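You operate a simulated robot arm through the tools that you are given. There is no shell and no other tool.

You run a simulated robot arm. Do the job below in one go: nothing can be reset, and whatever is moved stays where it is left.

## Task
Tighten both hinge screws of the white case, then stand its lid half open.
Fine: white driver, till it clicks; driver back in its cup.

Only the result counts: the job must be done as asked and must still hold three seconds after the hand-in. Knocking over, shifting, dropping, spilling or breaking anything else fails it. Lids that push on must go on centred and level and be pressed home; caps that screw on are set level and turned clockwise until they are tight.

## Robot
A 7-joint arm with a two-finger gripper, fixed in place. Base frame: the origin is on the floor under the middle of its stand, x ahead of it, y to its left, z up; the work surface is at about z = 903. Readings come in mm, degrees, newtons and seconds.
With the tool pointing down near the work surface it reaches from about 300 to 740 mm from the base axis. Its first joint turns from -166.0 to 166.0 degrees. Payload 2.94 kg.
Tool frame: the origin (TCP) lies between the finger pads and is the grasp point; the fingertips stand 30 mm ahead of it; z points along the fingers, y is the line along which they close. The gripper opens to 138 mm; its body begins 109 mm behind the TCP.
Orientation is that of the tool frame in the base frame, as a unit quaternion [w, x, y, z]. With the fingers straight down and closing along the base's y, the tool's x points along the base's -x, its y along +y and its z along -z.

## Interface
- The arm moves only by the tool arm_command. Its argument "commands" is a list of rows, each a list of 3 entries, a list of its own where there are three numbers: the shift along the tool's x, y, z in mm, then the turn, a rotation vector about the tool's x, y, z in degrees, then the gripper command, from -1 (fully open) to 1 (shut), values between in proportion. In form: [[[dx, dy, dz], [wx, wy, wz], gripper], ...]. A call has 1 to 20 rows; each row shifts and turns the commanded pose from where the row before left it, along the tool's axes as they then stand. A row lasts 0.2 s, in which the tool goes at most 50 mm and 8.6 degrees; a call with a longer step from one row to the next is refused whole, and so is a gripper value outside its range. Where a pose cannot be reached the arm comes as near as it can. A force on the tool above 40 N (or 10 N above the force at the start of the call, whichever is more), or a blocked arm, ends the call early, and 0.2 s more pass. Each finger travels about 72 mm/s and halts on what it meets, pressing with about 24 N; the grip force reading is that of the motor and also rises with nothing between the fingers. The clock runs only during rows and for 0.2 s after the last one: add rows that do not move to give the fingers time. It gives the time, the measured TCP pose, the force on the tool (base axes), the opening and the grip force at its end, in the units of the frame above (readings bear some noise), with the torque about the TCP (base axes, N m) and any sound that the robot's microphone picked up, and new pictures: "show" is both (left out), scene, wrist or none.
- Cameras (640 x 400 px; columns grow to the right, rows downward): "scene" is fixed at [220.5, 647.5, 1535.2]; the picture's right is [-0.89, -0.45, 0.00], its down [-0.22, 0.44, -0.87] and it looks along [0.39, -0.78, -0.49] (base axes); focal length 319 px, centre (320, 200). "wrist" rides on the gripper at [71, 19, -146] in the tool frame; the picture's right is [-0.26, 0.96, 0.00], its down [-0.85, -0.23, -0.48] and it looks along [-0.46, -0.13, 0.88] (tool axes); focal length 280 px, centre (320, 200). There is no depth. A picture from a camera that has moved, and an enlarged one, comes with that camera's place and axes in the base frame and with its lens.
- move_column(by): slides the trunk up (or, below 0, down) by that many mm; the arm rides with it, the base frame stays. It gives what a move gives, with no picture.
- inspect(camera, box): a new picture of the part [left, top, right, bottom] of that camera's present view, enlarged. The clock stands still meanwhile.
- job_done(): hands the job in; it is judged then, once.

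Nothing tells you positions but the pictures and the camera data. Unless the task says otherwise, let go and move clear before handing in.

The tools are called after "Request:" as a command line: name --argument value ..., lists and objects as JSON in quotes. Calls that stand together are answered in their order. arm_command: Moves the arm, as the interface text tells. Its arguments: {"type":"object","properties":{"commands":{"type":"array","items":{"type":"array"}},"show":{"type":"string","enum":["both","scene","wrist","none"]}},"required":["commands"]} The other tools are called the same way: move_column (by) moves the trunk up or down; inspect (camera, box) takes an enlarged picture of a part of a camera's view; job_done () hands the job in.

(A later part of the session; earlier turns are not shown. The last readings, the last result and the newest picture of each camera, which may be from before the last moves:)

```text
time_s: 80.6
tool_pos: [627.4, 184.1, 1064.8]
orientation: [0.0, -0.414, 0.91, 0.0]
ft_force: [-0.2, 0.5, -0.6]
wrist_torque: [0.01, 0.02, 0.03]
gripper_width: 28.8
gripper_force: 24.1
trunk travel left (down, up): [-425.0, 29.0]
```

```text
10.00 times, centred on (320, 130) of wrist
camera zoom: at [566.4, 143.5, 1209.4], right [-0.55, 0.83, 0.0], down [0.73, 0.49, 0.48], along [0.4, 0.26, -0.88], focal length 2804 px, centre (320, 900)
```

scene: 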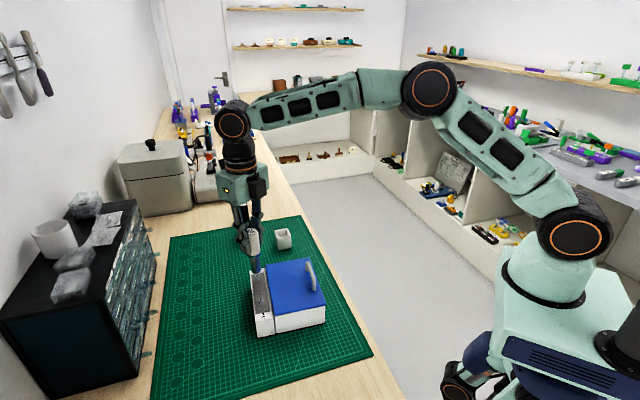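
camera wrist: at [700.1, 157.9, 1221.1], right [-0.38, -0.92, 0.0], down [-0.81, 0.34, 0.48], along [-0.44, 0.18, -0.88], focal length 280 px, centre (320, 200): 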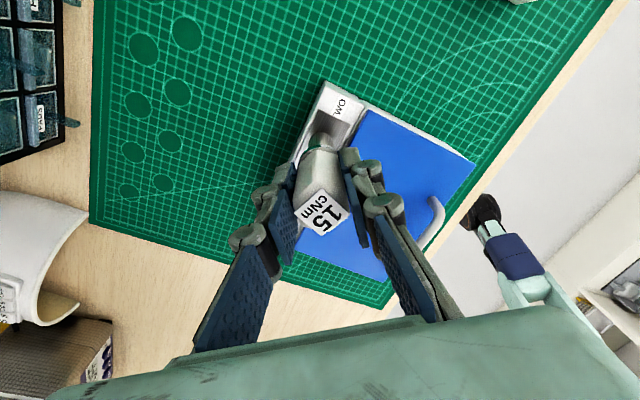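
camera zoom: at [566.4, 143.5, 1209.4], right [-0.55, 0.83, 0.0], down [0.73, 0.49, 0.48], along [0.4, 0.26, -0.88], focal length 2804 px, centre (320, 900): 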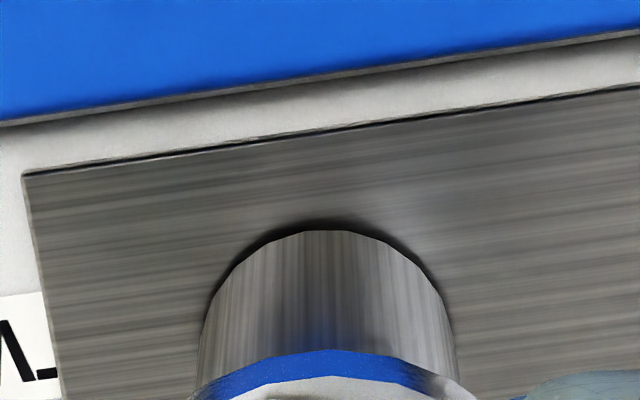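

Freed of load the tip sits 1.3 mm the other way, so vertical load deflects the arm inwards by about 0.075 mm/N. I compensate for that, press to roughly 10 N and check centring.

Request:
arm_command --commands '[[[0.6, 0.4, 0.5], [0, 0, 0], 1], [[0, 0, 0.5], [0, 0, 0], 1], [[0, 0, 0.5], [0, 0, 0], 1], [[0, 0, 0], [0, 0, 0], 1]]' --show "none"

Request:
inspect --camera "scene" --box '[250, 268, 266, 283]'

```text
time_s: 81.6
tool_pos: [626.9, 183.7, 1063.9]
orientation: [0.0, -0.414, 0.91, 0.0]
ft_force: [0.9, 0.6, 3.1]
wrist_torque: [0.1, -0.06, -0.01]
gripper_width: 28.5
gripper_force: 24.3
trunk travel left (down, up): [-425.0, 29.0]
```

```text
16.00 times, centred on (258, 276) of scene
camera zoom: at [220.5, 647.5, 1535.2], right [-0.89, -0.45, 0.0], down [-0.22, 0.44, -0.87], along [0.39, -0.78, -0.49], focal length 5109 px, centre (1312, -1008)
```

zoom: 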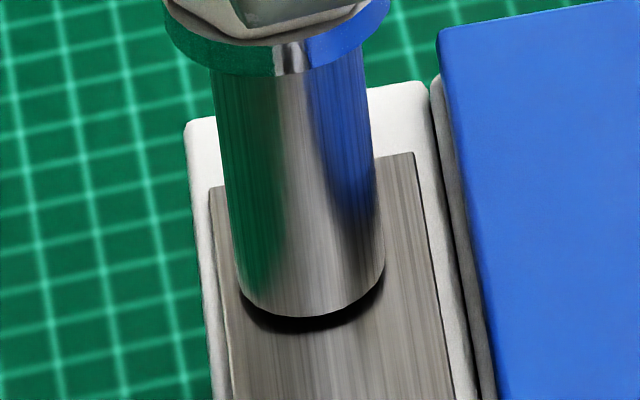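

Request:
arm_command --commands '[[[0, 0, 0.5], [0, 0, 0], 1], [[0, 0, 0.4], [0, 0, 0], 1], [[0, 0, 0], [0, 0, 0], 1]]' --show "none"

Request:
inspect --camera "scene" --box '[250, 268, 266, 283]'

Request:
arm_command --commands '[[[-0.02, 0.24, 0], [0, 0, 4], 1], [[-0.02, 0.24, 0], [0, 0, 4], 1]]' --show "none"

Request:
arm_command --commands '[[[-0.02, 0.24, 0], [0, 0, 4], 1], [[-0.02, 0.24, 0], [0, 0, 4], 1]]' --show "none"

Request:
inspect --camera "scene" --box '[250, 268, 266, 283]'

```text
time_s: 82.4
tool_pos: [626.3, 182.8, 1063.9]
orientation: [0.001, -0.413, 0.911, 0.0]
ft_force: [2.2, -1.0, 6.6]
wrist_torque: [-0.01, -0.12, 0.04]
gripper_width: 28.8
gripper_force: 23.9
trunk travel left (down, up): [-425.0, 29.0]
```

```text
16.00 times, centred on (258, 276) of scene
camera zoom: at [220.5, 647.5, 1535.2], right [-0.89, -0.45, 0.0], down [-0.22, 0.44, -0.87], along [0.39, -0.78, -0.49], focal length 5109 px, centre (1312, -1008)
```

zoom: 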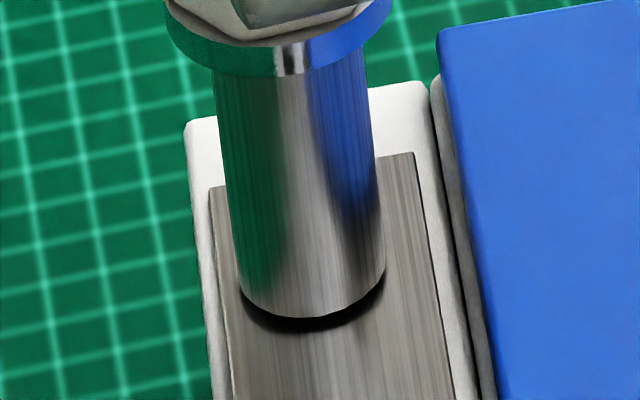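

```text
time_s: 83.0
tool_pos: [625.9, 182.7, 1064.3]
orientation: [0.001, -0.349, 0.937, 0.0]
ft_force: [0.5, -0.8, 8.6]
wrist_torque: [-0.05, -0.04, 0.08]
gripper_width: 28.7
gripper_force: 23.9
trunk travel left (down, up): [-425.0, 29.0]
```

```text
time_s: 83.6
tool_pos: [624.0, 184.7, 1064.3]
orientation: [0.001, -0.283, 0.959, 0.0]
ft_force: [-1.7, 0.1, 11.0]
wrist_torque: [0.02, 0.11, 0.12]
gripper_width: 28.5
gripper_force: 24.1
trunk travel left (down, up): [-425.0, 29.0]
```

```text
16.00 times, centred on (258, 276) of scene
camera zoom: at [220.5, 647.5, 1535.2], right [-0.89, -0.45, 0.0], down [-0.22, 0.44, -0.87], along [0.39, -0.78, -0.49], focal length 5109 px, centre (1312, -1008)
```

zoom: 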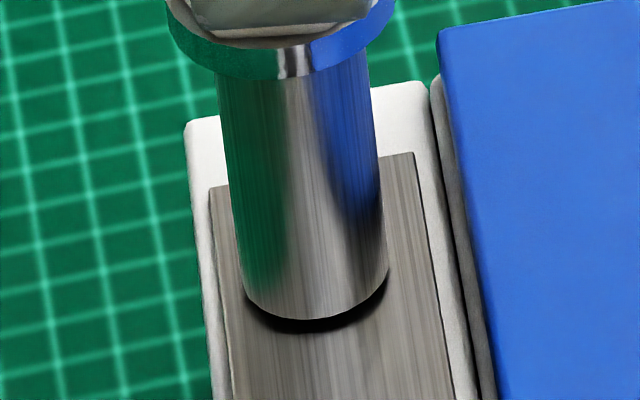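

Now centred, and the torque climbs steadily: 0.04, 0.08, 0.12 Nm. I continue in small steps.

Request:
arm_command --commands '[[[-0.02, 0.24, 0], [0, 0, 4], 1], [[-0.02, 0.24, 0], [0, 0, 4], 1]]' --show "none"

Request:
inspect --camera "scene" --box '[250, 268, 266, 283]'

```text
time_s: 84.2
tool_pos: [625.6, 183.2, 1065.0]
orientation: [0.001, -0.215, 0.977, 0.001]
ft_force: [-0.9, -1.0, 10.6]
wrist_torque: [0.01, 0.12, 0.04]
gripper_width: 28.6
gripper_force: 24.0
trunk travel left (down, up): [-425.0, 29.0]
```

```text
16.00 times, centred on (258, 276) of scene
camera zoom: at [220.5, 647.5, 1535.2], right [-0.89, -0.45, 0.0], down [-0.22, 0.44, -0.87], along [0.39, -0.78, -0.49], focal length 5109 px, centre (1312, -1008)
```

zoom: 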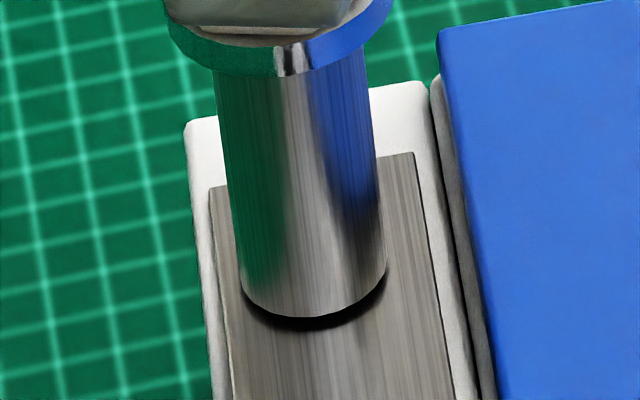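

Torque built to 0.12 then fell to 0.04 without a reported click. I keep turning in fine steps, recording each reading, to see the pattern.

Request:
arm_command --commands '[[[-0.02, 0.24, 0.1], [0, 0, 4], 1], [[-0.02, 0.24, 0], [0, 0, 4], 1]]' --show "none"

Request:
arm_command --commands '[[[-0.02, 0.24, 0], [0, 0, 4], 1], [[-0.02, 0.24, 0], [0, 0, 4], 1]]' --show "none"

Request:
arm_command --commands '[[[-0.02, 0.24, 0], [0, 0, 4], 1], [[-0.02, 0.24, 0], [0, 0, 4], 1]]' --show "none"

Request:
inspect --camera "scene" --box '[250, 268, 266, 283]'

```text
time_s: 84.8
tool_pos: [625.9, 184.8, 1063.5]
orientation: [0.001, -0.146, 0.989, 0.0]
ft_force: [-0.2, -0.5, 9.9]
wrist_torque: [-0.06, 0.07, 0.09]
gripper_width: 28.9
gripper_force: 24.4
trunk travel left (down, up): [-425.0, 29.0]
```

```text
time_s: 85.4
tool_pos: [626.4, 185.1, 1063.8]
orientation: [0.001, -0.076, 0.997, 0.0]
ft_force: [1.9, -0.1, 9.3]
wrist_torque: [0.02, -0.18, 0.16]
gripper_width: 28.9
gripper_force: 24.0
trunk travel left (down, up): [-425.0, 29.0]
```

```text
time_s: 86.0
tool_pos: [624.9, 184.9, 1064.7]
orientation: [0.001, -0.006, 1.0, 0.0]
ft_force: [0.8, 0.3, 11.3]
wrist_torque: [0.07, -0.02, 0.09]
gripper_width: 28.6
gripper_force: 24.0
trunk travel left (down, up): [-425.0, 29.0]
```

```text
16.00 times, centred on (258, 276) of scene
camera zoom: at [220.5, 647.5, 1535.2], right [-0.89, -0.45, 0.0], down [-0.22, 0.44, -0.87], along [0.39, -0.78, -0.49], focal length 5109 px, centre (1312, -1008)
```

zoom: 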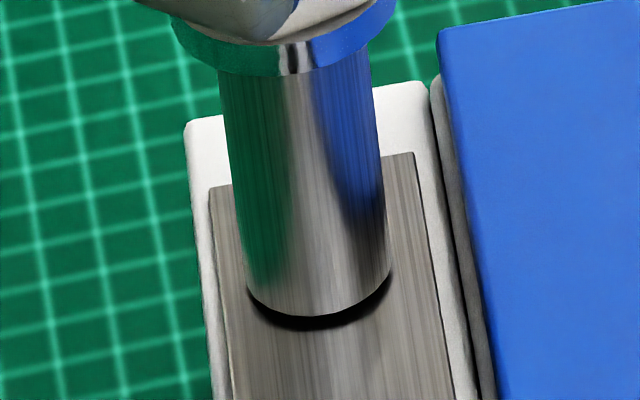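

Request:
arm_command --commands '[[[-0.02, 0.24, 0], [0, 0, 4], 1], [[-0.02, 0.24, 0], [0, 0, 4], 1]]' --show "none"

Request:
arm_command --commands '[[[-0.02, 0.24, 0], [0, 0, 4], 1], [[-0.02, 0.24, 0], [0, 0, 4], 1]]' --show "none"

Request:
arm_command --commands '[[[-0.02, 0.24, 0], [0, 0, 4], 1], [[-0.02, 0.24, 0], [0, 0, 4], 1]]' --show "none"

Request:
inspect --camera "scene" --box '[250, 268, 266, 283]'

Request:
inspect --camera "wrist" --box '[260, 100, 380, 250]'

```text
time_s: 86.6
tool_pos: [624.9, 186.5, 1064.5]
orientation: [0.0, 0.063, 0.998, 0.0]
ft_force: [-0.9, 0.2, 11.4]
wrist_torque: [0.0, 0.06, 0.11]
gripper_width: 28.6
gripper_force: 23.8
trunk travel left (down, up): [-425.0, 29.0]
```

```text
time_s: 87.2
tool_pos: [625.8, 185.8, 1063.5]
orientation: [0.001, 0.132, 0.991, 0.0]
ft_force: [-0.8, -0.2, 11.0]
wrist_torque: [-0.02, -0.03, 0.01]
gripper_width: 28.7
gripper_force: 23.8
trunk travel left (down, up): [-425.0, 29.0]
```

```text
time_s: 87.8
tool_pos: [625.3, 185.3, 1064.6]
orientation: [0.001, 0.201, 0.98, 0.0]
ft_force: [0.9, -0.2, 10.5]
wrist_torque: [0.03, -0.02, 0.07]
gripper_width: 28.5
gripper_force: 24.3
trunk travel left (down, up): [-425.0, 29.0]
```

```text
16.00 times, centred on (258, 276) of scene
camera zoom: at [220.5, 647.5, 1535.2], right [-0.89, -0.45, 0.0], down [-0.22, 0.44, -0.87], along [0.39, -0.78, -0.49], focal length 5109 px, centre (1312, -1008)
```

zoom: 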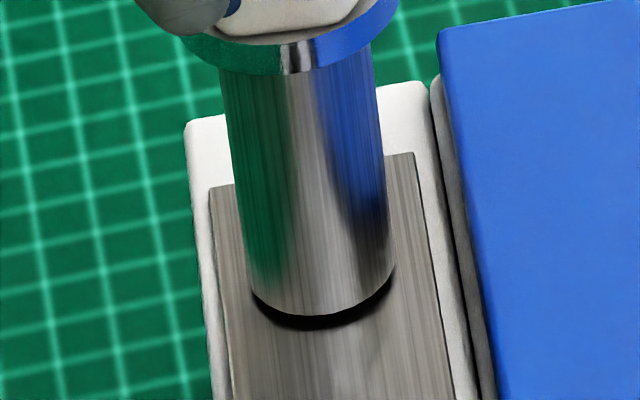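

```text
2.67 times, centred on (320, 175) of wrist
camera zoom: at [567.3, 232.1, 1208.8], right [0.62, 0.78, 0.0], down [0.69, -0.55, 0.48], along [0.37, -0.3, -0.88], focal length 748 px, centre (320, 267)
```

zoom: 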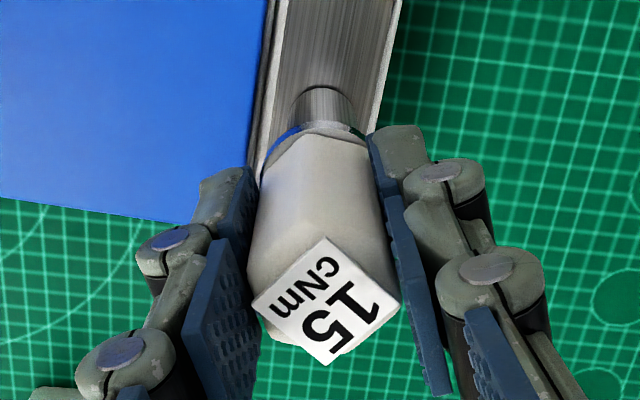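

I lift off once more to check whether the slot moved under this controlled turn.

Request:
arm_command --commands '[[[0, 0, -4], [0, 0, 0], 1], [[0, 0, -8], [0, 0, 0], 1], [[0, 0, -13], [0, 0, 0], 1], [[0, 0, -20], [0, 0, 0], 1], [[0, 0, -20], [0, 0, 0], 1], [[0, 0, -15], [0, 0, 0], 1], [[0, 0, 0], [0, 0, 0], 1], [[0, 0, 0], [0, 0, 0], 1]]' --show "none"

Request:
inspect --camera "wrist" --box '[295, 95, 345, 145]'

Request:
inspect --camera "scene" --box '[250, 268, 266, 283]'

Request:
inspect --camera "scene" --box '[240, 225, 280, 275]'

```text
time_s: 89.6
tool_pos: [625.3, 186.8, 1142.8]
orientation: [0.0, 0.2, 0.98, 0.0]
ft_force: [1.1, -0.5, -0.9]
wrist_torque: [0.01, 0.0, 0.02]
gripper_width: 28.6
gripper_force: 24.4
trunk travel left (down, up): [-425.0, 29.0]
```

```text
8.00 times, centred on (320, 120) of wrist
camera zoom: at [569.4, 233.2, 1287.8], right [0.62, 0.78, 0.0], down [0.69, -0.55, 0.48], along [0.37, -0.3, -0.88], focal length 2243 px, centre (320, 840)
```

zoom: 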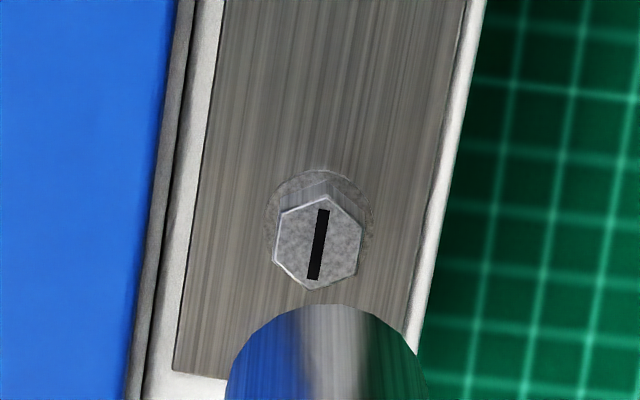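

```text
16.00 times, centred on (258, 276) of scene
camera zoom: at [220.5, 647.5, 1535.2], right [-0.89, -0.45, 0.0], down [-0.22, 0.44, -0.87], along [0.39, -0.78, -0.49], focal length 5109 px, centre (1312, -1008)
```

zoom: 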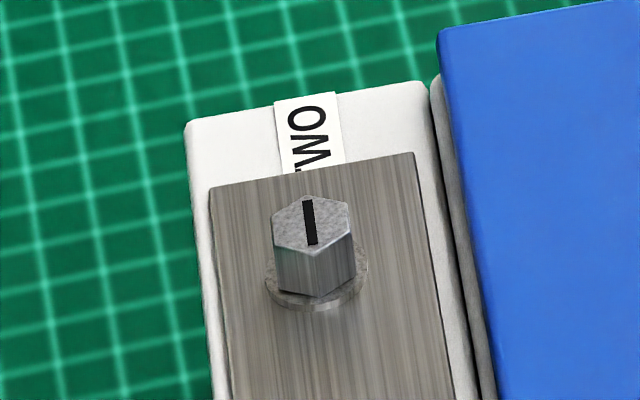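

```text
8.00 times, centred on (260, 250) of scene
camera zoom: at [220.5, 647.5, 1535.2], right [-0.89, -0.45, 0.0], down [-0.22, 0.44, -0.87], along [0.39, -0.78, -0.49], focal length 2554 px, centre (800, -200)
```

zoom: 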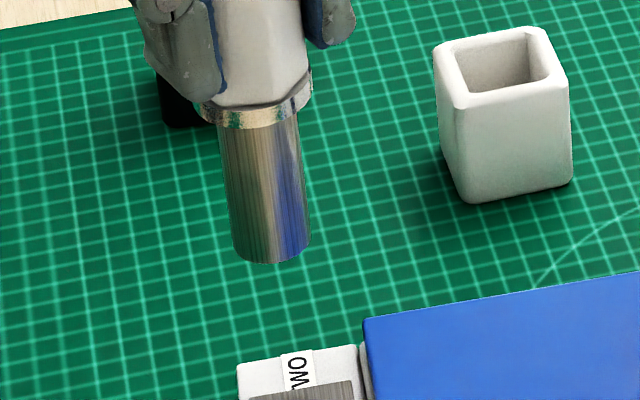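

The slot still hasn't moved: transmissible torque seems proportional to axial force (about 0.085 Nm at 10 N), so I need roughly 20 N while staying centred. I rewind, re-align with sideways compensation, and press harder.

Request:
arm_command --commands '[[[0, 0, 0], [0, 0, -8.5], 1], [[0, 0, 0], [0, 0, -8.5], 1], [[0, 0, 0], [0, 0, -8.5], 1], [[0, 0, 0], [0, 0, -8.5], 1], [[0, 0, 0], [0, 0, -8.5], 1], [[0, 0, 0], [0, 0, -8.5], 1], [[0, 0, 0], [0, 0, -8.5], 1], [[0, 0, 0], [0, 0, -8.5], 1], [[0, 0, 0], [0, 0, -8.5], 1], [[0, 0, 0], [0, 0, -8.5], 1], [[0, 0, 0], [0, 0, -8.5], 1], [[4.6, -1.5, 0], [0, 0, -3], 1], [[0, 0, 16], [0, 0, 0], 1], [[0, 0, 16], [0, 0, 0], 1], [[0, 0, 16], [0, 0, 0], 1], [[0, 0, 12], [0, 0, 0], 1], [[0, 0, 0], [0, 0, 0], 1], [[0, 0, 0], [0, 0, 0], 1], [[0, 0, 0], [0, 0, 0], 1]]' --show "none"

Request:
inspect --camera "scene" --box '[250, 268, 266, 283]'

Request:
inspect --camera "wrist" --box '[308, 120, 334, 140]'

```text
time_s: 93.6
tool_pos: [626.5, 182.8, 1082.4]
orientation: [0.0, -0.598, 0.802, 0.0]
ft_force: [-0.8, -0.8, -1.6]
wrist_torque: [-0.02, 0.04, -0.03]
gripper_width: 28.6
gripper_force: 24.2
trunk travel left (down, up): [-425.0, 29.0]
```

```text
16.00 times, centred on (258, 276) of scene
camera zoom: at [220.5, 647.5, 1535.2], right [-0.89, -0.45, 0.0], down [-0.22, 0.44, -0.87], along [0.39, -0.78, -0.49], focal length 5109 px, centre (1312, -1008)
```

zoom: 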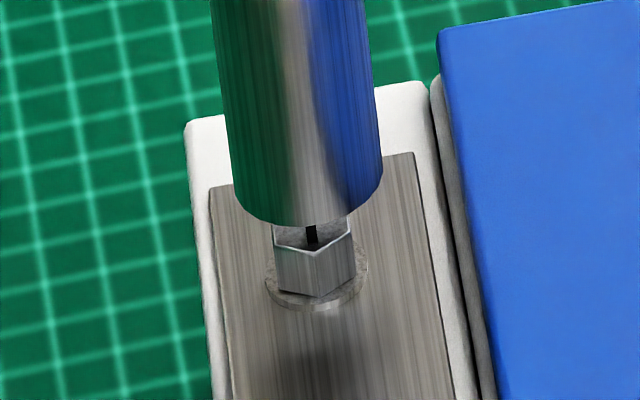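

```text
16.00 times, centred on (321, 130) of wrist
camera zoom: at [587.8, 120.2, 1228.4], right [-0.85, 0.53, 0.0], down [0.46, 0.75, 0.48], along [0.25, 0.4, -0.88], focal length 4486 px, centre (304, 1320)
```

zoom: 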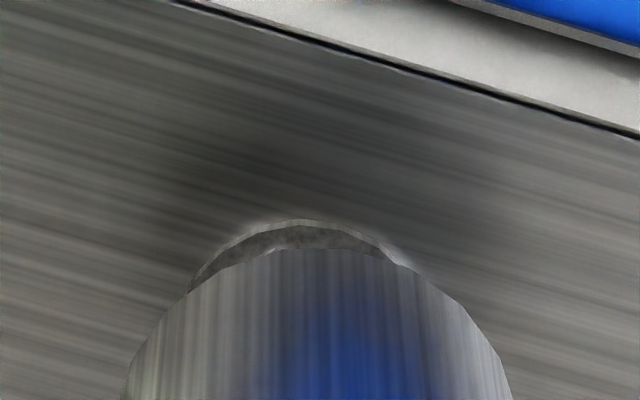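

Request:
arm_command --commands '[[[-0.24, -0.45, 2], [0, 0, 0], 1], [[0, 0, 3], [0, 0, 0], 1], [[0, 0, 3], [0, 0, 0], 1], [[0, 0, 3], [0, 0, 0], 1], [[0, 0, 3], [0, 0, 0], 1], [[0, 0, 2], [0, 0, 0], 1], [[0, 0, 0], [0, 0, 0], 1], [[0, 0, 0], [0, 0, 0], 1]]' --show "none"

Request:
inspect --camera "scene" --box '[250, 268, 266, 283]'

```text
time_s: 95.4
tool_pos: [626.3, 182.5, 1066.9]
orientation: [0.0, -0.598, 0.801, 0.0]
ft_force: [0.1, 0.5, -0.6]
wrist_torque: [-0.01, -0.02, -0.01]
gripper_width: 28.6
gripper_force: 24.6
trunk travel left (down, up): [-425.0, 29.0]
```

```text
16.00 times, centred on (258, 276) of scene
camera zoom: at [220.5, 647.5, 1535.2], right [-0.89, -0.45, 0.0], down [-0.22, 0.44, -0.87], along [0.39, -0.78, -0.49], focal length 5109 px, centre (1312, -1008)
```

zoom: 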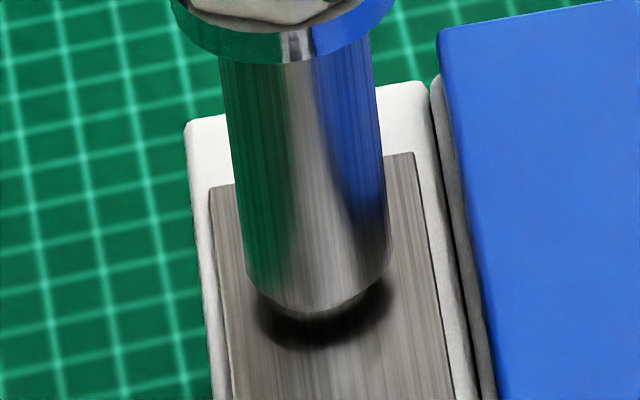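

Request:
arm_command --commands '[[[0, 0, 1], [0, 0, 0], 1], [[0, 0, 1], [0, 0, 0], 1], [[-0.1, -0.15, 0.7], [0, 0, 0], 1], [[-0.15, -0.23, 0.7], [0, 0, 0], 1], [[0, 0, 0], [0, 0, 0], 1]]' --show "none"

Request:
inspect --camera "scene" --box '[250, 268, 266, 283]'

```text
time_s: 96.6
tool_pos: [625.5, 181.4, 1064.3]
orientation: [0.0, -0.597, 0.802, 0.0]
ft_force: [-1.3, -0.2, 0.8]
wrist_torque: [0.0, 0.05, 0.0]
gripper_width: 28.8
gripper_force: 23.7
trunk travel left (down, up): [-425.0, 29.0]
```

```text
16.00 times, centred on (258, 276) of scene
camera zoom: at [220.5, 647.5, 1535.2], right [-0.89, -0.45, 0.0], down [-0.22, 0.44, -0.87], along [0.39, -0.78, -0.49], focal length 5109 px, centre (1312, -1008)
```

zoom: 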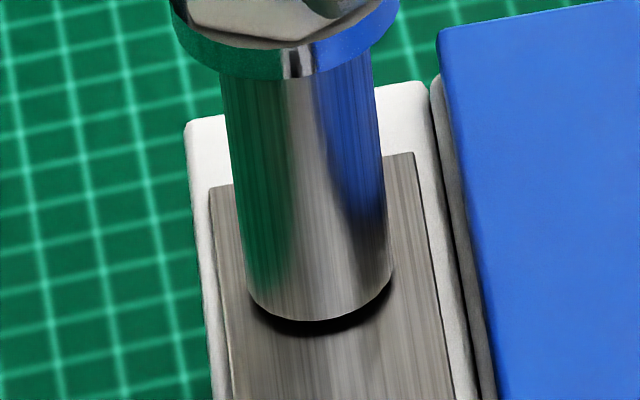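

Request:
arm_command --commands '[[[-0.2, -0.35, 0.6], [0, 0, 0], 1], [[-0.2, -0.35, 0.6], [0, 0, 0], 1], [[-0.2, -0.35, 0.6], [0, 0, 0], 1], [[0, 0, 0], [0, 0, 0], 1]]' --show "none"

Request:
inspect --camera "scene" --box '[250, 268, 266, 283]'

```text
time_s: 97.6
tool_pos: [627.3, 182.8, 1064.0]
orientation: [0.002, -0.598, 0.802, -0.001]
ft_force: [-0.8, -0.6, 10.1]
wrist_torque: [0.05, 0.11, 0.01]
gripper_width: 28.4
gripper_force: 23.8
trunk travel left (down, up): [-425.0, 29.0]
```

```text
16.00 times, centred on (258, 276) of scene
camera zoom: at [220.5, 647.5, 1535.2], right [-0.89, -0.45, 0.0], down [-0.22, 0.44, -0.87], along [0.39, -0.78, -0.49], focal length 5109 px, centre (1312, -1008)
```

zoom: 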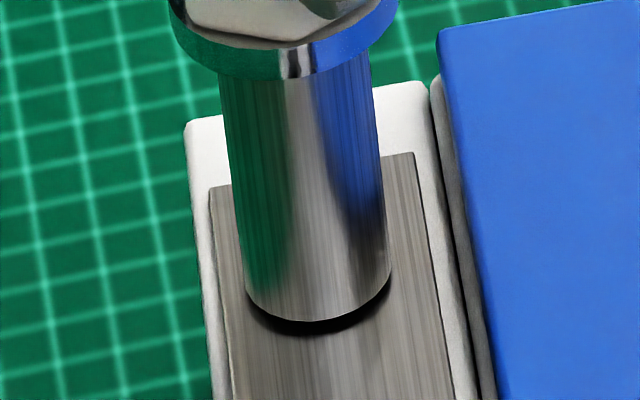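

Request:
arm_command --commands '[[[-0.15, -0.25, 0.5], [0, 0, 0], 1], [[-0.15, -0.25, 0.5], [0, 0, 0], 1], [[0, 0, 0], [0, 0, 0], 1]]' --show "none"

Request:
arm_command --commands '[[[-0.02, 0.24, 0], [0, 0, 4], 1], [[-0.02, 0.24, 0], [0, 0, 4], 1]]' --show "none"

Request:
inspect --camera "scene" --box '[250, 268, 266, 283]'

```text
time_s: 98.4
tool_pos: [627.8, 182.7, 1064.8]
orientation: [0.003, -0.598, 0.801, -0.001]
ft_force: [-1.1, 0.8, 21.4]
wrist_torque: [0.19, 0.1, 0.04]
gripper_width: 28.4
gripper_force: 24.1
trunk travel left (down, up): [-425.0, 29.0]
```

```text
time_s: 99.0
tool_pos: [626.4, 181.9, 1063.6]
orientation: [0.003, -0.539, 0.842, -0.001]
ft_force: [1.4, 2.1, 24.7]
wrist_torque: [0.25, -0.16, 0.06]
gripper_width: 29.0
gripper_force: 24.0
trunk travel left (down, up): [-425.0, 29.0]
```

```text
16.00 times, centred on (258, 276) of scene
camera zoom: at [220.5, 647.5, 1535.2], right [-0.89, -0.45, 0.0], down [-0.22, 0.44, -0.87], along [0.39, -0.78, -0.49], focal length 5109 px, centre (1312, -1008)
```

zoom: 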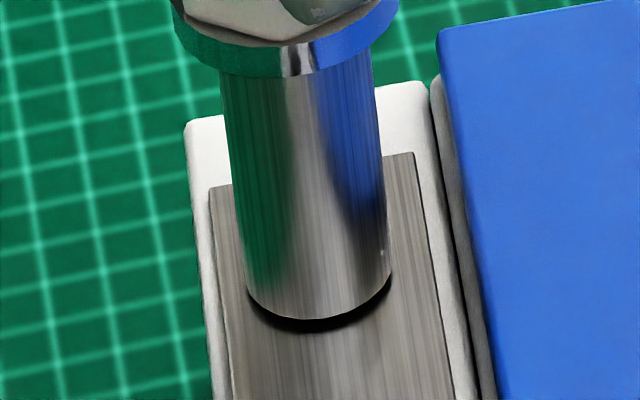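

Request:
arm_command --commands '[[[-0.02, 0.24, -0.3], [0, 0, 4], 1], [[-0.02, 0.24, -0.2], [0, 0, 4], 1]]' --show "none"

Request:
arm_command --commands '[[[-0.02, 0.24, 0], [0, 0, 4], 1], [[-0.02, 0.24, 0], [0, 0, 4], 1]]' --show "none"

Request:
inspect --camera "scene" --box '[250, 268, 266, 283]'

```text
time_s: 99.6
tool_pos: [626.4, 181.7, 1062.9]
orientation: [0.002, -0.478, 0.878, -0.002]
ft_force: [2.0, -0.9, 25.9]
wrist_torque: [0.06, -0.18, 0.11]
gripper_width: 28.5
gripper_force: 24.2
trunk travel left (down, up): [-425.0, 29.0]
```

```text
time_s: 100.2
tool_pos: [625.4, 182.5, 1063.5]
orientation: [0.001, -0.416, 0.91, -0.001]
ft_force: [0.3, -0.6, 25.2]
wrist_torque: [0.01, -0.13, -0.01]
gripper_width: 28.9
gripper_force: 24.1
trunk travel left (down, up): [-425.0, 29.0]
```

```text
16.00 times, centred on (258, 276) of scene
camera zoom: at [220.5, 647.5, 1535.2], right [-0.89, -0.45, 0.0], down [-0.22, 0.44, -0.87], along [0.39, -0.78, -0.49], focal length 5109 px, centre (1312, -1008)
```

zoom: 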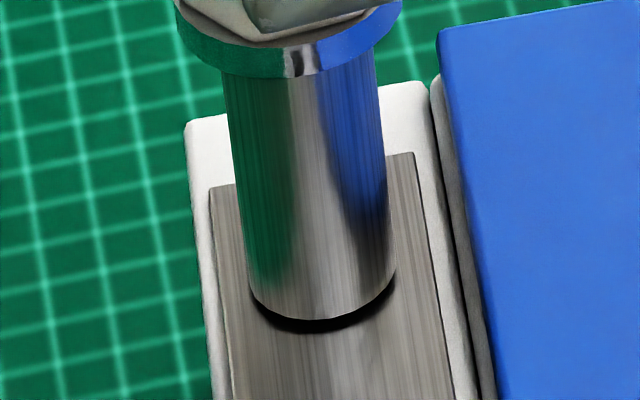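

The torque isn't following the force, so that idea is wrong. I take a couple of static readings to learn how noisy the torque signal is.

Request:
arm_command --commands '[[[0, 0, -0.5], [0, 0, 0], 1]]' --show "none"

Request:
arm_command --commands '[[[0, 0, -0.5], [0, 0, 0], 1]]' --show "none"

Request:
arm_command --commands '[[[0, 0, 0], [0, 0, 0], 1]]' --show "none"

Request:
arm_command --commands '[[[0, 0, 0], [0, 0, 4], 1]]' --show "none"

Request:
arm_command --commands '[[[0, 0, 0], [0, 0, 4], 1]]' --show "none"

```text
time_s: 100.6
tool_pos: [624.9, 182.9, 1063.9]
orientation: [0.002, -0.417, 0.909, 0.0]
ft_force: [0.7, -1.1, 21.9]
wrist_torque: [0.01, -0.13, 0.02]
gripper_width: 28.8
gripper_force: 24.2
trunk travel left (down, up): [-425.0, 29.0]
```

```text
time_s: 101.0
tool_pos: [623.8, 181.7, 1063.7]
orientation: [0.0, -0.418, 0.909, 0.0]
ft_force: [-0.8, -0.5, 17.4]
wrist_torque: [-0.01, -0.04, -0.02]
gripper_width: 28.8
gripper_force: 23.9
trunk travel left (down, up): [-425.0, 29.0]
```

```text
time_s: 101.4
tool_pos: [624.6, 182.2, 1063.2]
orientation: [0.0, -0.418, 0.908, 0.0]
ft_force: [-2.3, -1.1, 16.0]
wrist_torque: [-0.05, 0.1, 0.02]
gripper_width: 28.7
gripper_force: 23.8
trunk travel left (down, up): [-425.0, 29.0]
```

```text
time_s: 101.8
tool_pos: [624.7, 183.4, 1062.8]
orientation: [0.001, -0.385, 0.923, 0.0]
ft_force: [-1.8, -0.7, 13.5]
wrist_torque: [0.0, 0.1, 0.04]
gripper_width: 28.7
gripper_force: 23.8
trunk travel left (down, up): [-425.0, 29.0]
```

```text
time_s: 102.2
tool_pos: [625.7, 183.2, 1063.2]
orientation: [0.0, -0.353, 0.936, 0.001]
ft_force: [-0.6, -0.7, 11.0]
wrist_torque: [0.04, -0.02, 0.1]
gripper_width: 28.7
gripper_force: 24.0
trunk travel left (down, up): [-425.0, 29.0]
```

Reviewing everything, the socket's hex seems to be offset 30° from the handle flats: it must be aligned (near φ≈43°) and centred to drop over the head. I'm close to that angle now, so let me look at the seating.

Request:
inspect --camera "scene" --box '[250, 268, 266, 283]'

Request:
inspect --camera "wrist" --box '[300, 110, 340, 150]'

```text
16.00 times, centred on (258, 276) of scene
camera zoom: at [220.5, 647.5, 1535.2], right [-0.89, -0.45, 0.0], down [-0.22, 0.44, -0.87], along [0.39, -0.78, -0.49], focal length 5109 px, centre (1312, -1008)
```

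zoom: 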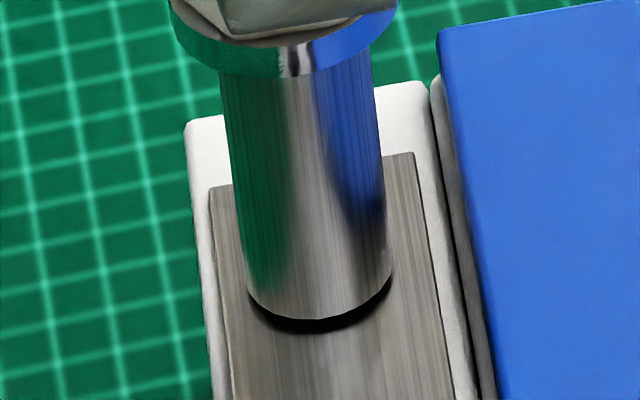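

```text
10.00 times, centred on (320, 130) of wrist
camera zoom: at [559.2, 151.0, 1208.3], right [-0.44, 0.9, 0.0], down [0.79, 0.39, 0.48], along [0.43, 0.21, -0.88], focal length 2804 px, centre (320, 900)
```

zoom: 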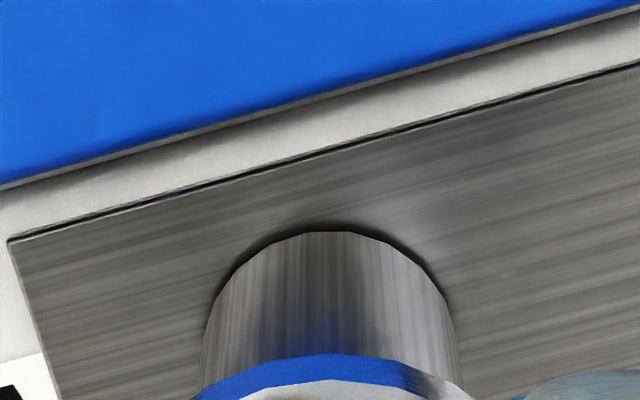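

I want to see the socket's mouth to settle this. I lift well clear, move to open space and tilt the driver towards the scene camera.

Request:
arm_command --commands '[[[0, 0, -4], [0, 0, 0], 1], [[0, 0, -8], [0, 0, 0], 1], [[0, 0, -15], [0, 0, 0], 1], [[0, 0, -25], [0, 0, 0], 1], [[0, 0, -30], [0, 0, 0], 1], [[0, 0, -30], [0, 0, 0], 1], [[0, 0, -30], [0, 0, 0], 1], [[0, 0, -30], [0, 0, 0], 1], [[0, 0, -30], [0, 0, 0], 1], [[33, 2, 0], [0, 0, 0], 1], [[33, 2, 0], [0, 0, 0], 1], [[33, 2, 0], [0, 0, 0], 1], [[33, 2, 0], [0, 0, 0], 1], [[0, 0, 0], [0, 0, 0], 1]]' --show "scene"

```text
time_s: 105.2
tool_pos: [523.9, 101.4, 1264.9]
orientation: [0.0, -0.354, 0.935, 0.0]
ft_force: [0.6, 0.2, -0.6]
wrist_torque: [0.02, 0.04, 0.03]
gripper_width: 28.8
gripper_force: 23.7
trunk travel left (down, up): [-425.0, 29.0]
```

scene: 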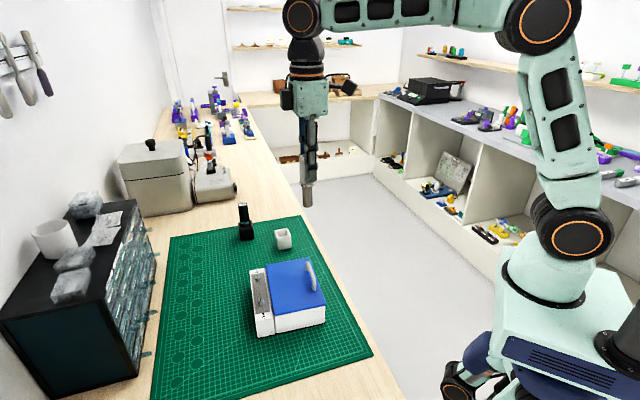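

Request:
arm_command --commands '[[[0, 0, 0], [-7.8, -3.1, 0], 1], [[0, 0, 0], [-7.8, -3.1, 0], 1], [[0, 0, 0], [-7.8, -3.1, 0], 1], [[0, 0, 0], [-7.8, -3.1, 0], 1], [[0, 0, 0], [-7.8, -3.1, 0], 1], [[0, 0, 0], [-7.8, -3.1, 0], 1], [[0, 0, 0], [0, 0, 0], 1]]' --show "scene"

```text
time_s: 106.8
tool_pos: [522.9, 101.5, 1264.8]
orientation: [0.008, -0.32, 0.846, 0.426]
ft_force: [-0.2, 0.4, -2.1]
wrist_torque: [0.03, -0.02, -0.01]
gripper_width: 28.5
gripper_force: 24.1
trunk travel left (down, up): [-425.0, 29.0]
```

scene: 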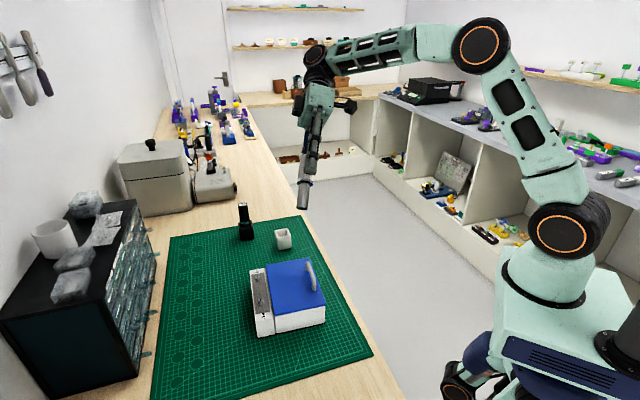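

Request:
arm_command --commands '[[[0, 0, 0], [-7.8, -3.1, 0], 1], [[0, 0, 0], [-7.8, -3.1, 0], 1], [[0, 0, 0], [-7.8, -3.1, 0], 1], [[0, 0, 0], [-7.8, -3.1, 0], 1], [[0, 0, 0], [0, 0, 0], 1]]' --show "scene"

Request:
inspect --camera "scene" --box '[275, 150, 335, 210]'

```text
time_s: 108.0
tool_pos: [523.7, 101.2, 1264.8]
orientation: [0.012, -0.262, 0.695, 0.67]
ft_force: [0.6, 0.4, -0.1]
wrist_torque: [-0.06, -0.01, 0.02]
gripper_width: 28.7
gripper_force: 24.0
trunk travel left (down, up): [-425.0, 29.0]
```

scene: 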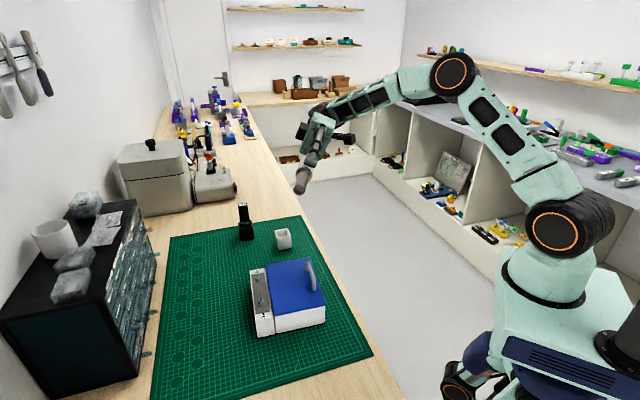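

```text
6.67 times, centred on (305, 180) of scene
camera zoom: at [220.5, 647.5, 1535.2], right [-0.89, -0.45, 0.0], down [-0.22, 0.44, -0.87], along [0.39, -0.78, -0.49], focal length 2129 px, centre (420, 333)
```

zoom: 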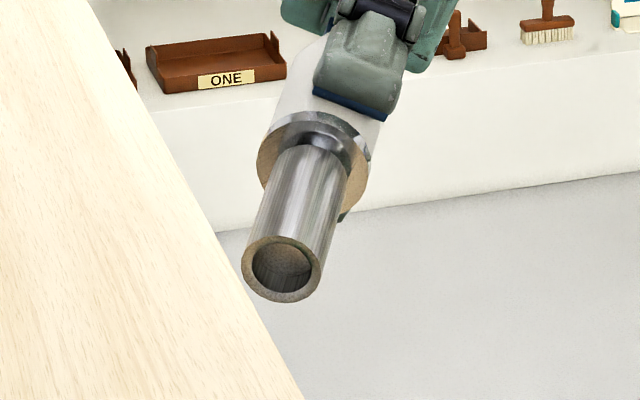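

Now I can see into the socket. Let me enlarge the mouth.

Request:
inspect --camera "scene" --box '[295, 183, 309, 197]'

Request:
inspect --camera "scene" --box '[291, 160, 316, 197]'

```text
16.00 times, centred on (302, 190) of scene
camera zoom: at [220.5, 647.5, 1535.2], right [-0.89, -0.45, 0.0], down [-0.22, 0.44, -0.87], along [0.39, -0.78, -0.49], focal length 5109 px, centre (608, 360)
```

zoom: 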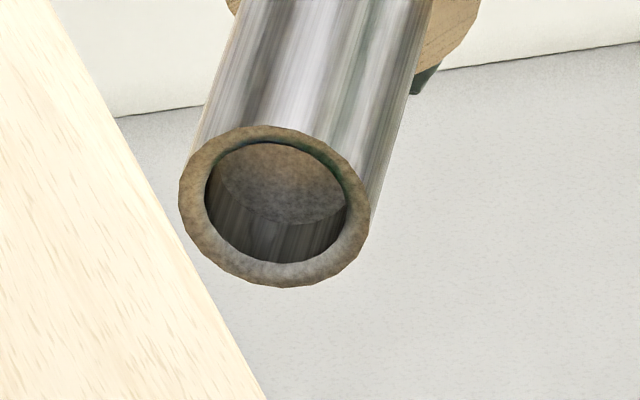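

```text
10.81 times, centred on (304, 178) of scene
camera zoom: at [220.5, 647.5, 1535.2], right [-0.89, -0.45, 0.0], down [-0.22, 0.44, -0.87], along [0.39, -0.78, -0.49], focal length 3452 px, centre (498, 432)
```

zoom: 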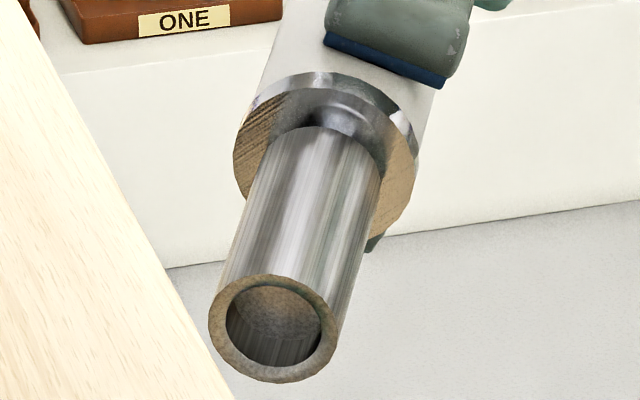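

The socket is a plain round bore with a flat floor, so there is no hex to align; the torque's saw-tooth (rise to about 0.15, then drop) may well have been the clutch releasing while I had pictures off. I return the tool upright, wind up, and do screw ONE with closer listening.

Request:
arm_command --commands '[[[0, 0, 0], [7.8, 3.1, 0], 1], [[0, 0, 0], [7.8, 3.1, 0], 1], [[0, 0, 0], [7.8, 3.1, 0], 1], [[0, 0, 0], [7.8, 3.1, 0], 1], [[0, 0, 0], [7.8, 3.1, 0], 1], [[0, 0, 0], [7.8, 3.1, 0], 1], [[0, 0, 0], [7.8, 3.1, 0], 1], [[0, 0, 0], [7.8, 3.1, 0], 1], [[0, 0, 0], [7.8, 3.1, 0], 1], [[0, 0, 0], [7.8, 3.1, 0], 1], [[0, 0, 0], [0, 0, 0], 1], [[0, 0, 0], [0, 0, 0], 1]]' --show "none"

Request:
arm_command --commands '[[[0, 0, 0], [0, 0, -8.5], 1], [[0, 0, 0], [0, 0, -8.5], 1], [[0, 0, 0], [0, 0, -8.5], 1], [[0, 0, 0], [0, 0, -8.5], 1], [[0, 0, 0], [0, 0, -8.5], 1], [[0, 0, 0], [0, 0, -8.5], 1], [[0, 0, 0], [0, 0, -8.5], 1], [[0, 0, 0], [0, 0, -8.5], 1], [[0, 0, 0], [0, 0, -8.5], 1], [[0, 0, 0], [0, 0, -8.5], 1], [[0, 0, 0], [0, 0, -8.5], 1], [[0, 0, 0], [0, 0, -8.5], 1], [[0, 0, 0], [0, 0, -8.5], 1], [[0, 0, 0], [0, 0, -8.5], 1], [[0, 0, 0], [0, 0, -8.5], 1], [[0, 0, 0], [0, 0, 0], 1], [[0, 0, 0], [0, 0, 0], 1]]' --show "both"

```text
time_s: 110.6
tool_pos: [523.9, 101.7, 1264.7]
orientation: [0.0, -0.353, 0.936, -0.001]
ft_force: [-0.1, 0.1, -1.4]
wrist_torque: [0.01, 0.03, 0.0]
gripper_width: 28.6
gripper_force: 24.1
trunk travel left (down, up): [-425.0, 29.0]
```

```text
time_s: 114.2
tool_pos: [521.9, 100.5, 1265.3]
orientation: [0.0, 0.995, -0.096, 0.0]
ft_force: [-0.4, -0.1, -0.9]
wrist_torque: [0.0, 0.0, 0.03]
gripper_width: 28.7
gripper_force: 24.7
trunk travel left (down, up): [-425.0, 29.0]
camera wrist: at [588.3, 69.8, 1409.3], right [-0.44, -0.9, 0.0], down [-0.79, 0.39, 0.48], along [-0.43, 0.21, -0.88], focal length 280 px, centre (320, 200)
```

scene: 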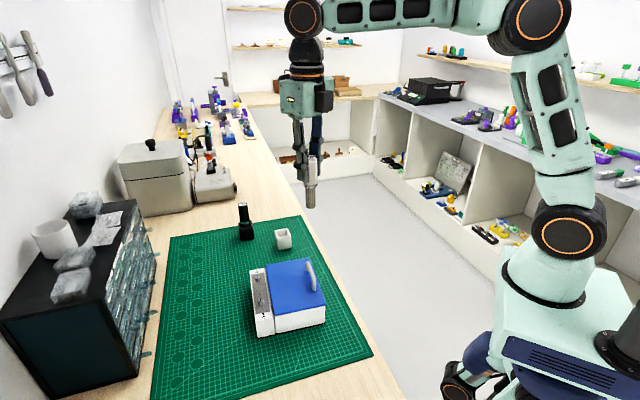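
wrist: 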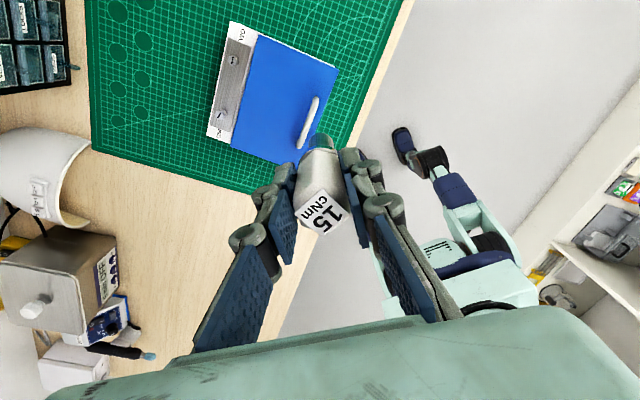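

Now wound up (φ≈169°). I move over screw ONE at a safe height.

Request:
arm_command --commands '[[[4.8, -25, 0], [0, 0, 0], 1], [[4.8, -25, 0], [0, 0, 0], 1], [[4.8, -25, 15], [0, 0, 0], 1], [[4.8, -25, 25], [0, 0, 0], 1], [[4.8, -25, 25], [0, 0, 0], 1], [[4.9, -25, 25], [0, 0, 0], 1], [[0, 0, 25], [0, 0, 0], 1], [[0, 0, 0], [0, 0, 0], 1], [[0, 0, 0], [0, 0, 0], 1], [[0, 0, 0], [0, 0, 0], 1]]' --show "none"

Request:
inspect --camera "wrist" --box '[295, 95, 345, 145]'

Request:
inspect --camera "scene" --box '[245, 270, 275, 310]'

```text
time_s: 116.4
tool_pos: [581.0, 243.3, 1148.3]
orientation: [0.0, 0.995, -0.096, 0.0]
ft_force: [-0.2, 0.5, -0.7]
wrist_torque: [0.03, 0.02, 0.02]
gripper_width: 28.5
gripper_force: 23.8
trunk travel left (down, up): [-425.0, 29.0]
```

```text
8.00 times, centred on (320, 120) of wrist
camera zoom: at [646.2, 212.1, 1293.5], right [-0.44, -0.9, 0.0], down [-0.79, 0.39, 0.48], along [-0.43, 0.21, -0.88], focal length 2243 px, centre (320, 840)
```

zoom: 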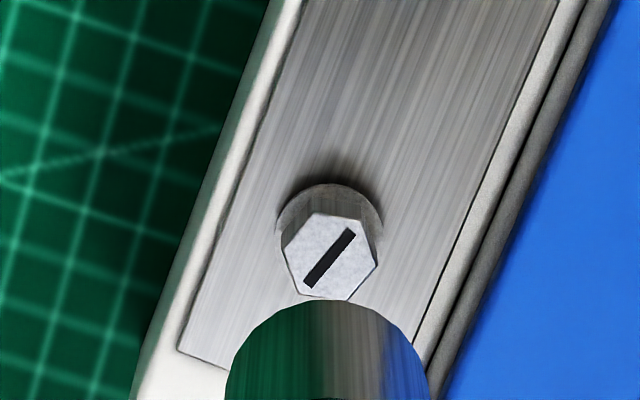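

```text
10.00 times, centred on (260, 290) of scene
camera zoom: at [220.5, 647.5, 1535.2], right [-0.89, -0.45, 0.0], down [-0.22, 0.44, -0.87], along [0.39, -0.78, -0.49], focal length 3193 px, centre (920, -700)
```

zoom: 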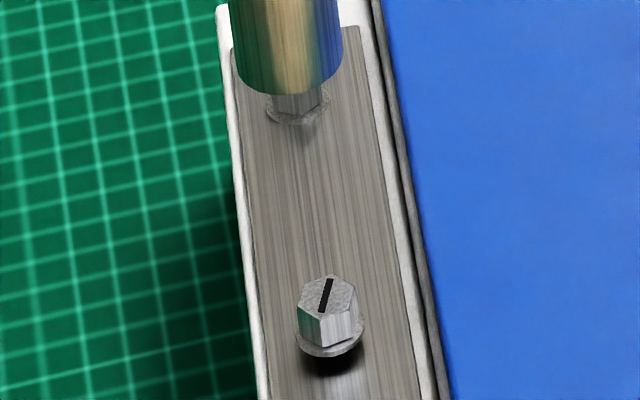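

Request:
arm_command --commands '[[[-2.6, 0.4, 0], [0, 0, 0], 1], [[0, 0, 16], [0, 0, 0], 1], [[0, 0, 16], [0, 0, 0], 1], [[0, 0, 16], [0, 0, 0], 1], [[0, 0, 13], [0, 0, 0], 1], [[0, 0, 0], [0, 0, 0], 1], [[0, 0, 0], [0, 0, 0], 1], [[0, 0, 0], [0, 0, 0], 1]]' --show "none"

Request:
inspect --camera "wrist" --box '[308, 120, 334, 140]'

Request:
inspect --camera "scene" --box '[252, 290, 270, 307]'

```text
time_s: 118.2
tool_pos: [577.4, 244.2, 1088.1]
orientation: [0.0, 0.995, -0.097, 0.0]
ft_force: [0.2, 0.7, -0.5]
wrist_torque: [-0.01, -0.01, -0.02]
gripper_width: 28.7
gripper_force: 23.9
trunk travel left (down, up): [-425.0, 29.0]
```

```text
16.00 times, centred on (321, 130) of wrist
camera zoom: at [643.5, 211.4, 1233.4], right [-0.44, -0.9, 0.0], down [-0.79, 0.39, 0.48], along [-0.43, 0.21, -0.88], focal length 4486 px, centre (304, 1320)
```

zoom: 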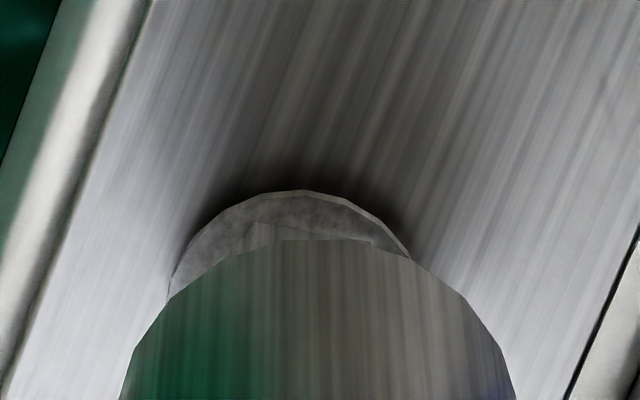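

```text
16.00 times, centred on (261, 298) of scene
camera zoom: at [220.5, 647.5, 1535.2], right [-0.89, -0.45, 0.0], down [-0.22, 0.44, -0.87], along [0.39, -0.78, -0.49], focal length 5109 px, centre (1264, -1376)
```

zoom: 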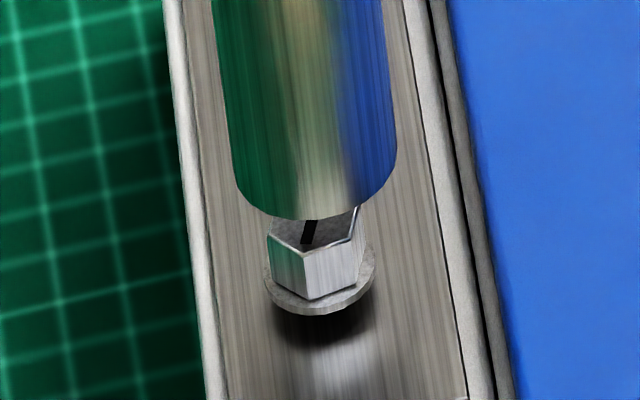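

Request:
arm_command --commands '[[[1.15, -0.65, 0], [0, 0, 0], 1], [[0, 0, 5], [0, 0, 0], 1], [[0, 0, 5], [0, 0, 0], 1], [[0, 0, 5], [0, 0, 0], 1], [[0, 0, 0], [0, 0, 0], 1], [[0, 0, 0], [0, 0, 0], 1]]' --show "none"

Request:
inspect --camera "scene" --box '[252, 290, 270, 307]'

Request:
inspect --camera "wrist" --box '[308, 120, 334, 140]'

```text
time_s: 119.6
tool_pos: [578.4, 242.7, 1073.3]
orientation: [0.0, 0.995, -0.096, 0.0]
ft_force: [-0.1, -0.1, -1.3]
wrist_torque: [0.0, 0.02, 0.0]
gripper_width: 28.7
gripper_force: 23.9
trunk travel left (down, up): [-425.0, 29.0]
```

```text
16.00 times, centred on (261, 298) of scene
camera zoom: at [220.5, 647.5, 1535.2], right [-0.89, -0.45, 0.0], down [-0.22, 0.44, -0.87], along [0.39, -0.78, -0.49], focal length 5109 px, centre (1264, -1376)
```

zoom: 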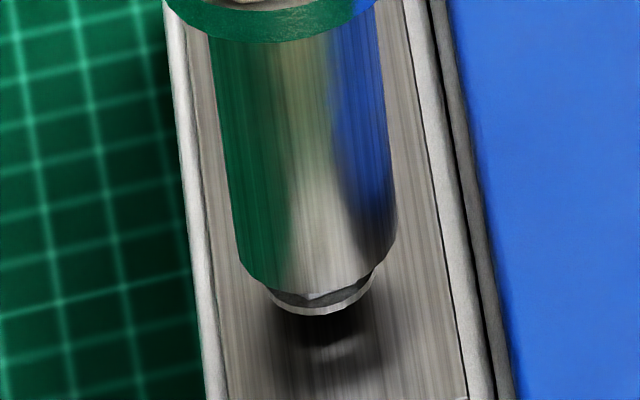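

```text
16.00 times, centred on (321, 130) of wrist
camera zoom: at [644.8, 211.5, 1218.4], right [-0.44, -0.9, 0.0], down [-0.79, 0.39, 0.48], along [-0.43, 0.21, -0.88], focal length 4486 px, centre (304, 1320)
```

zoom: 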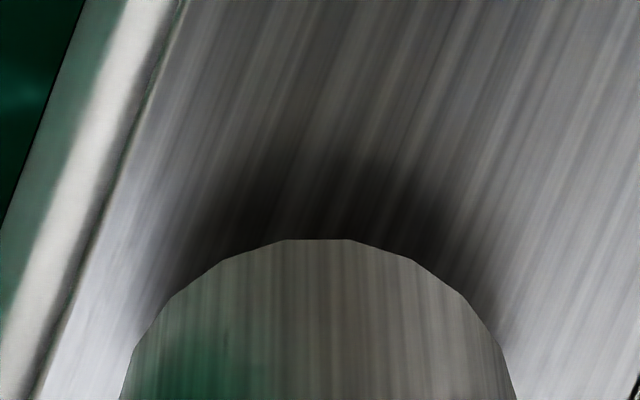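

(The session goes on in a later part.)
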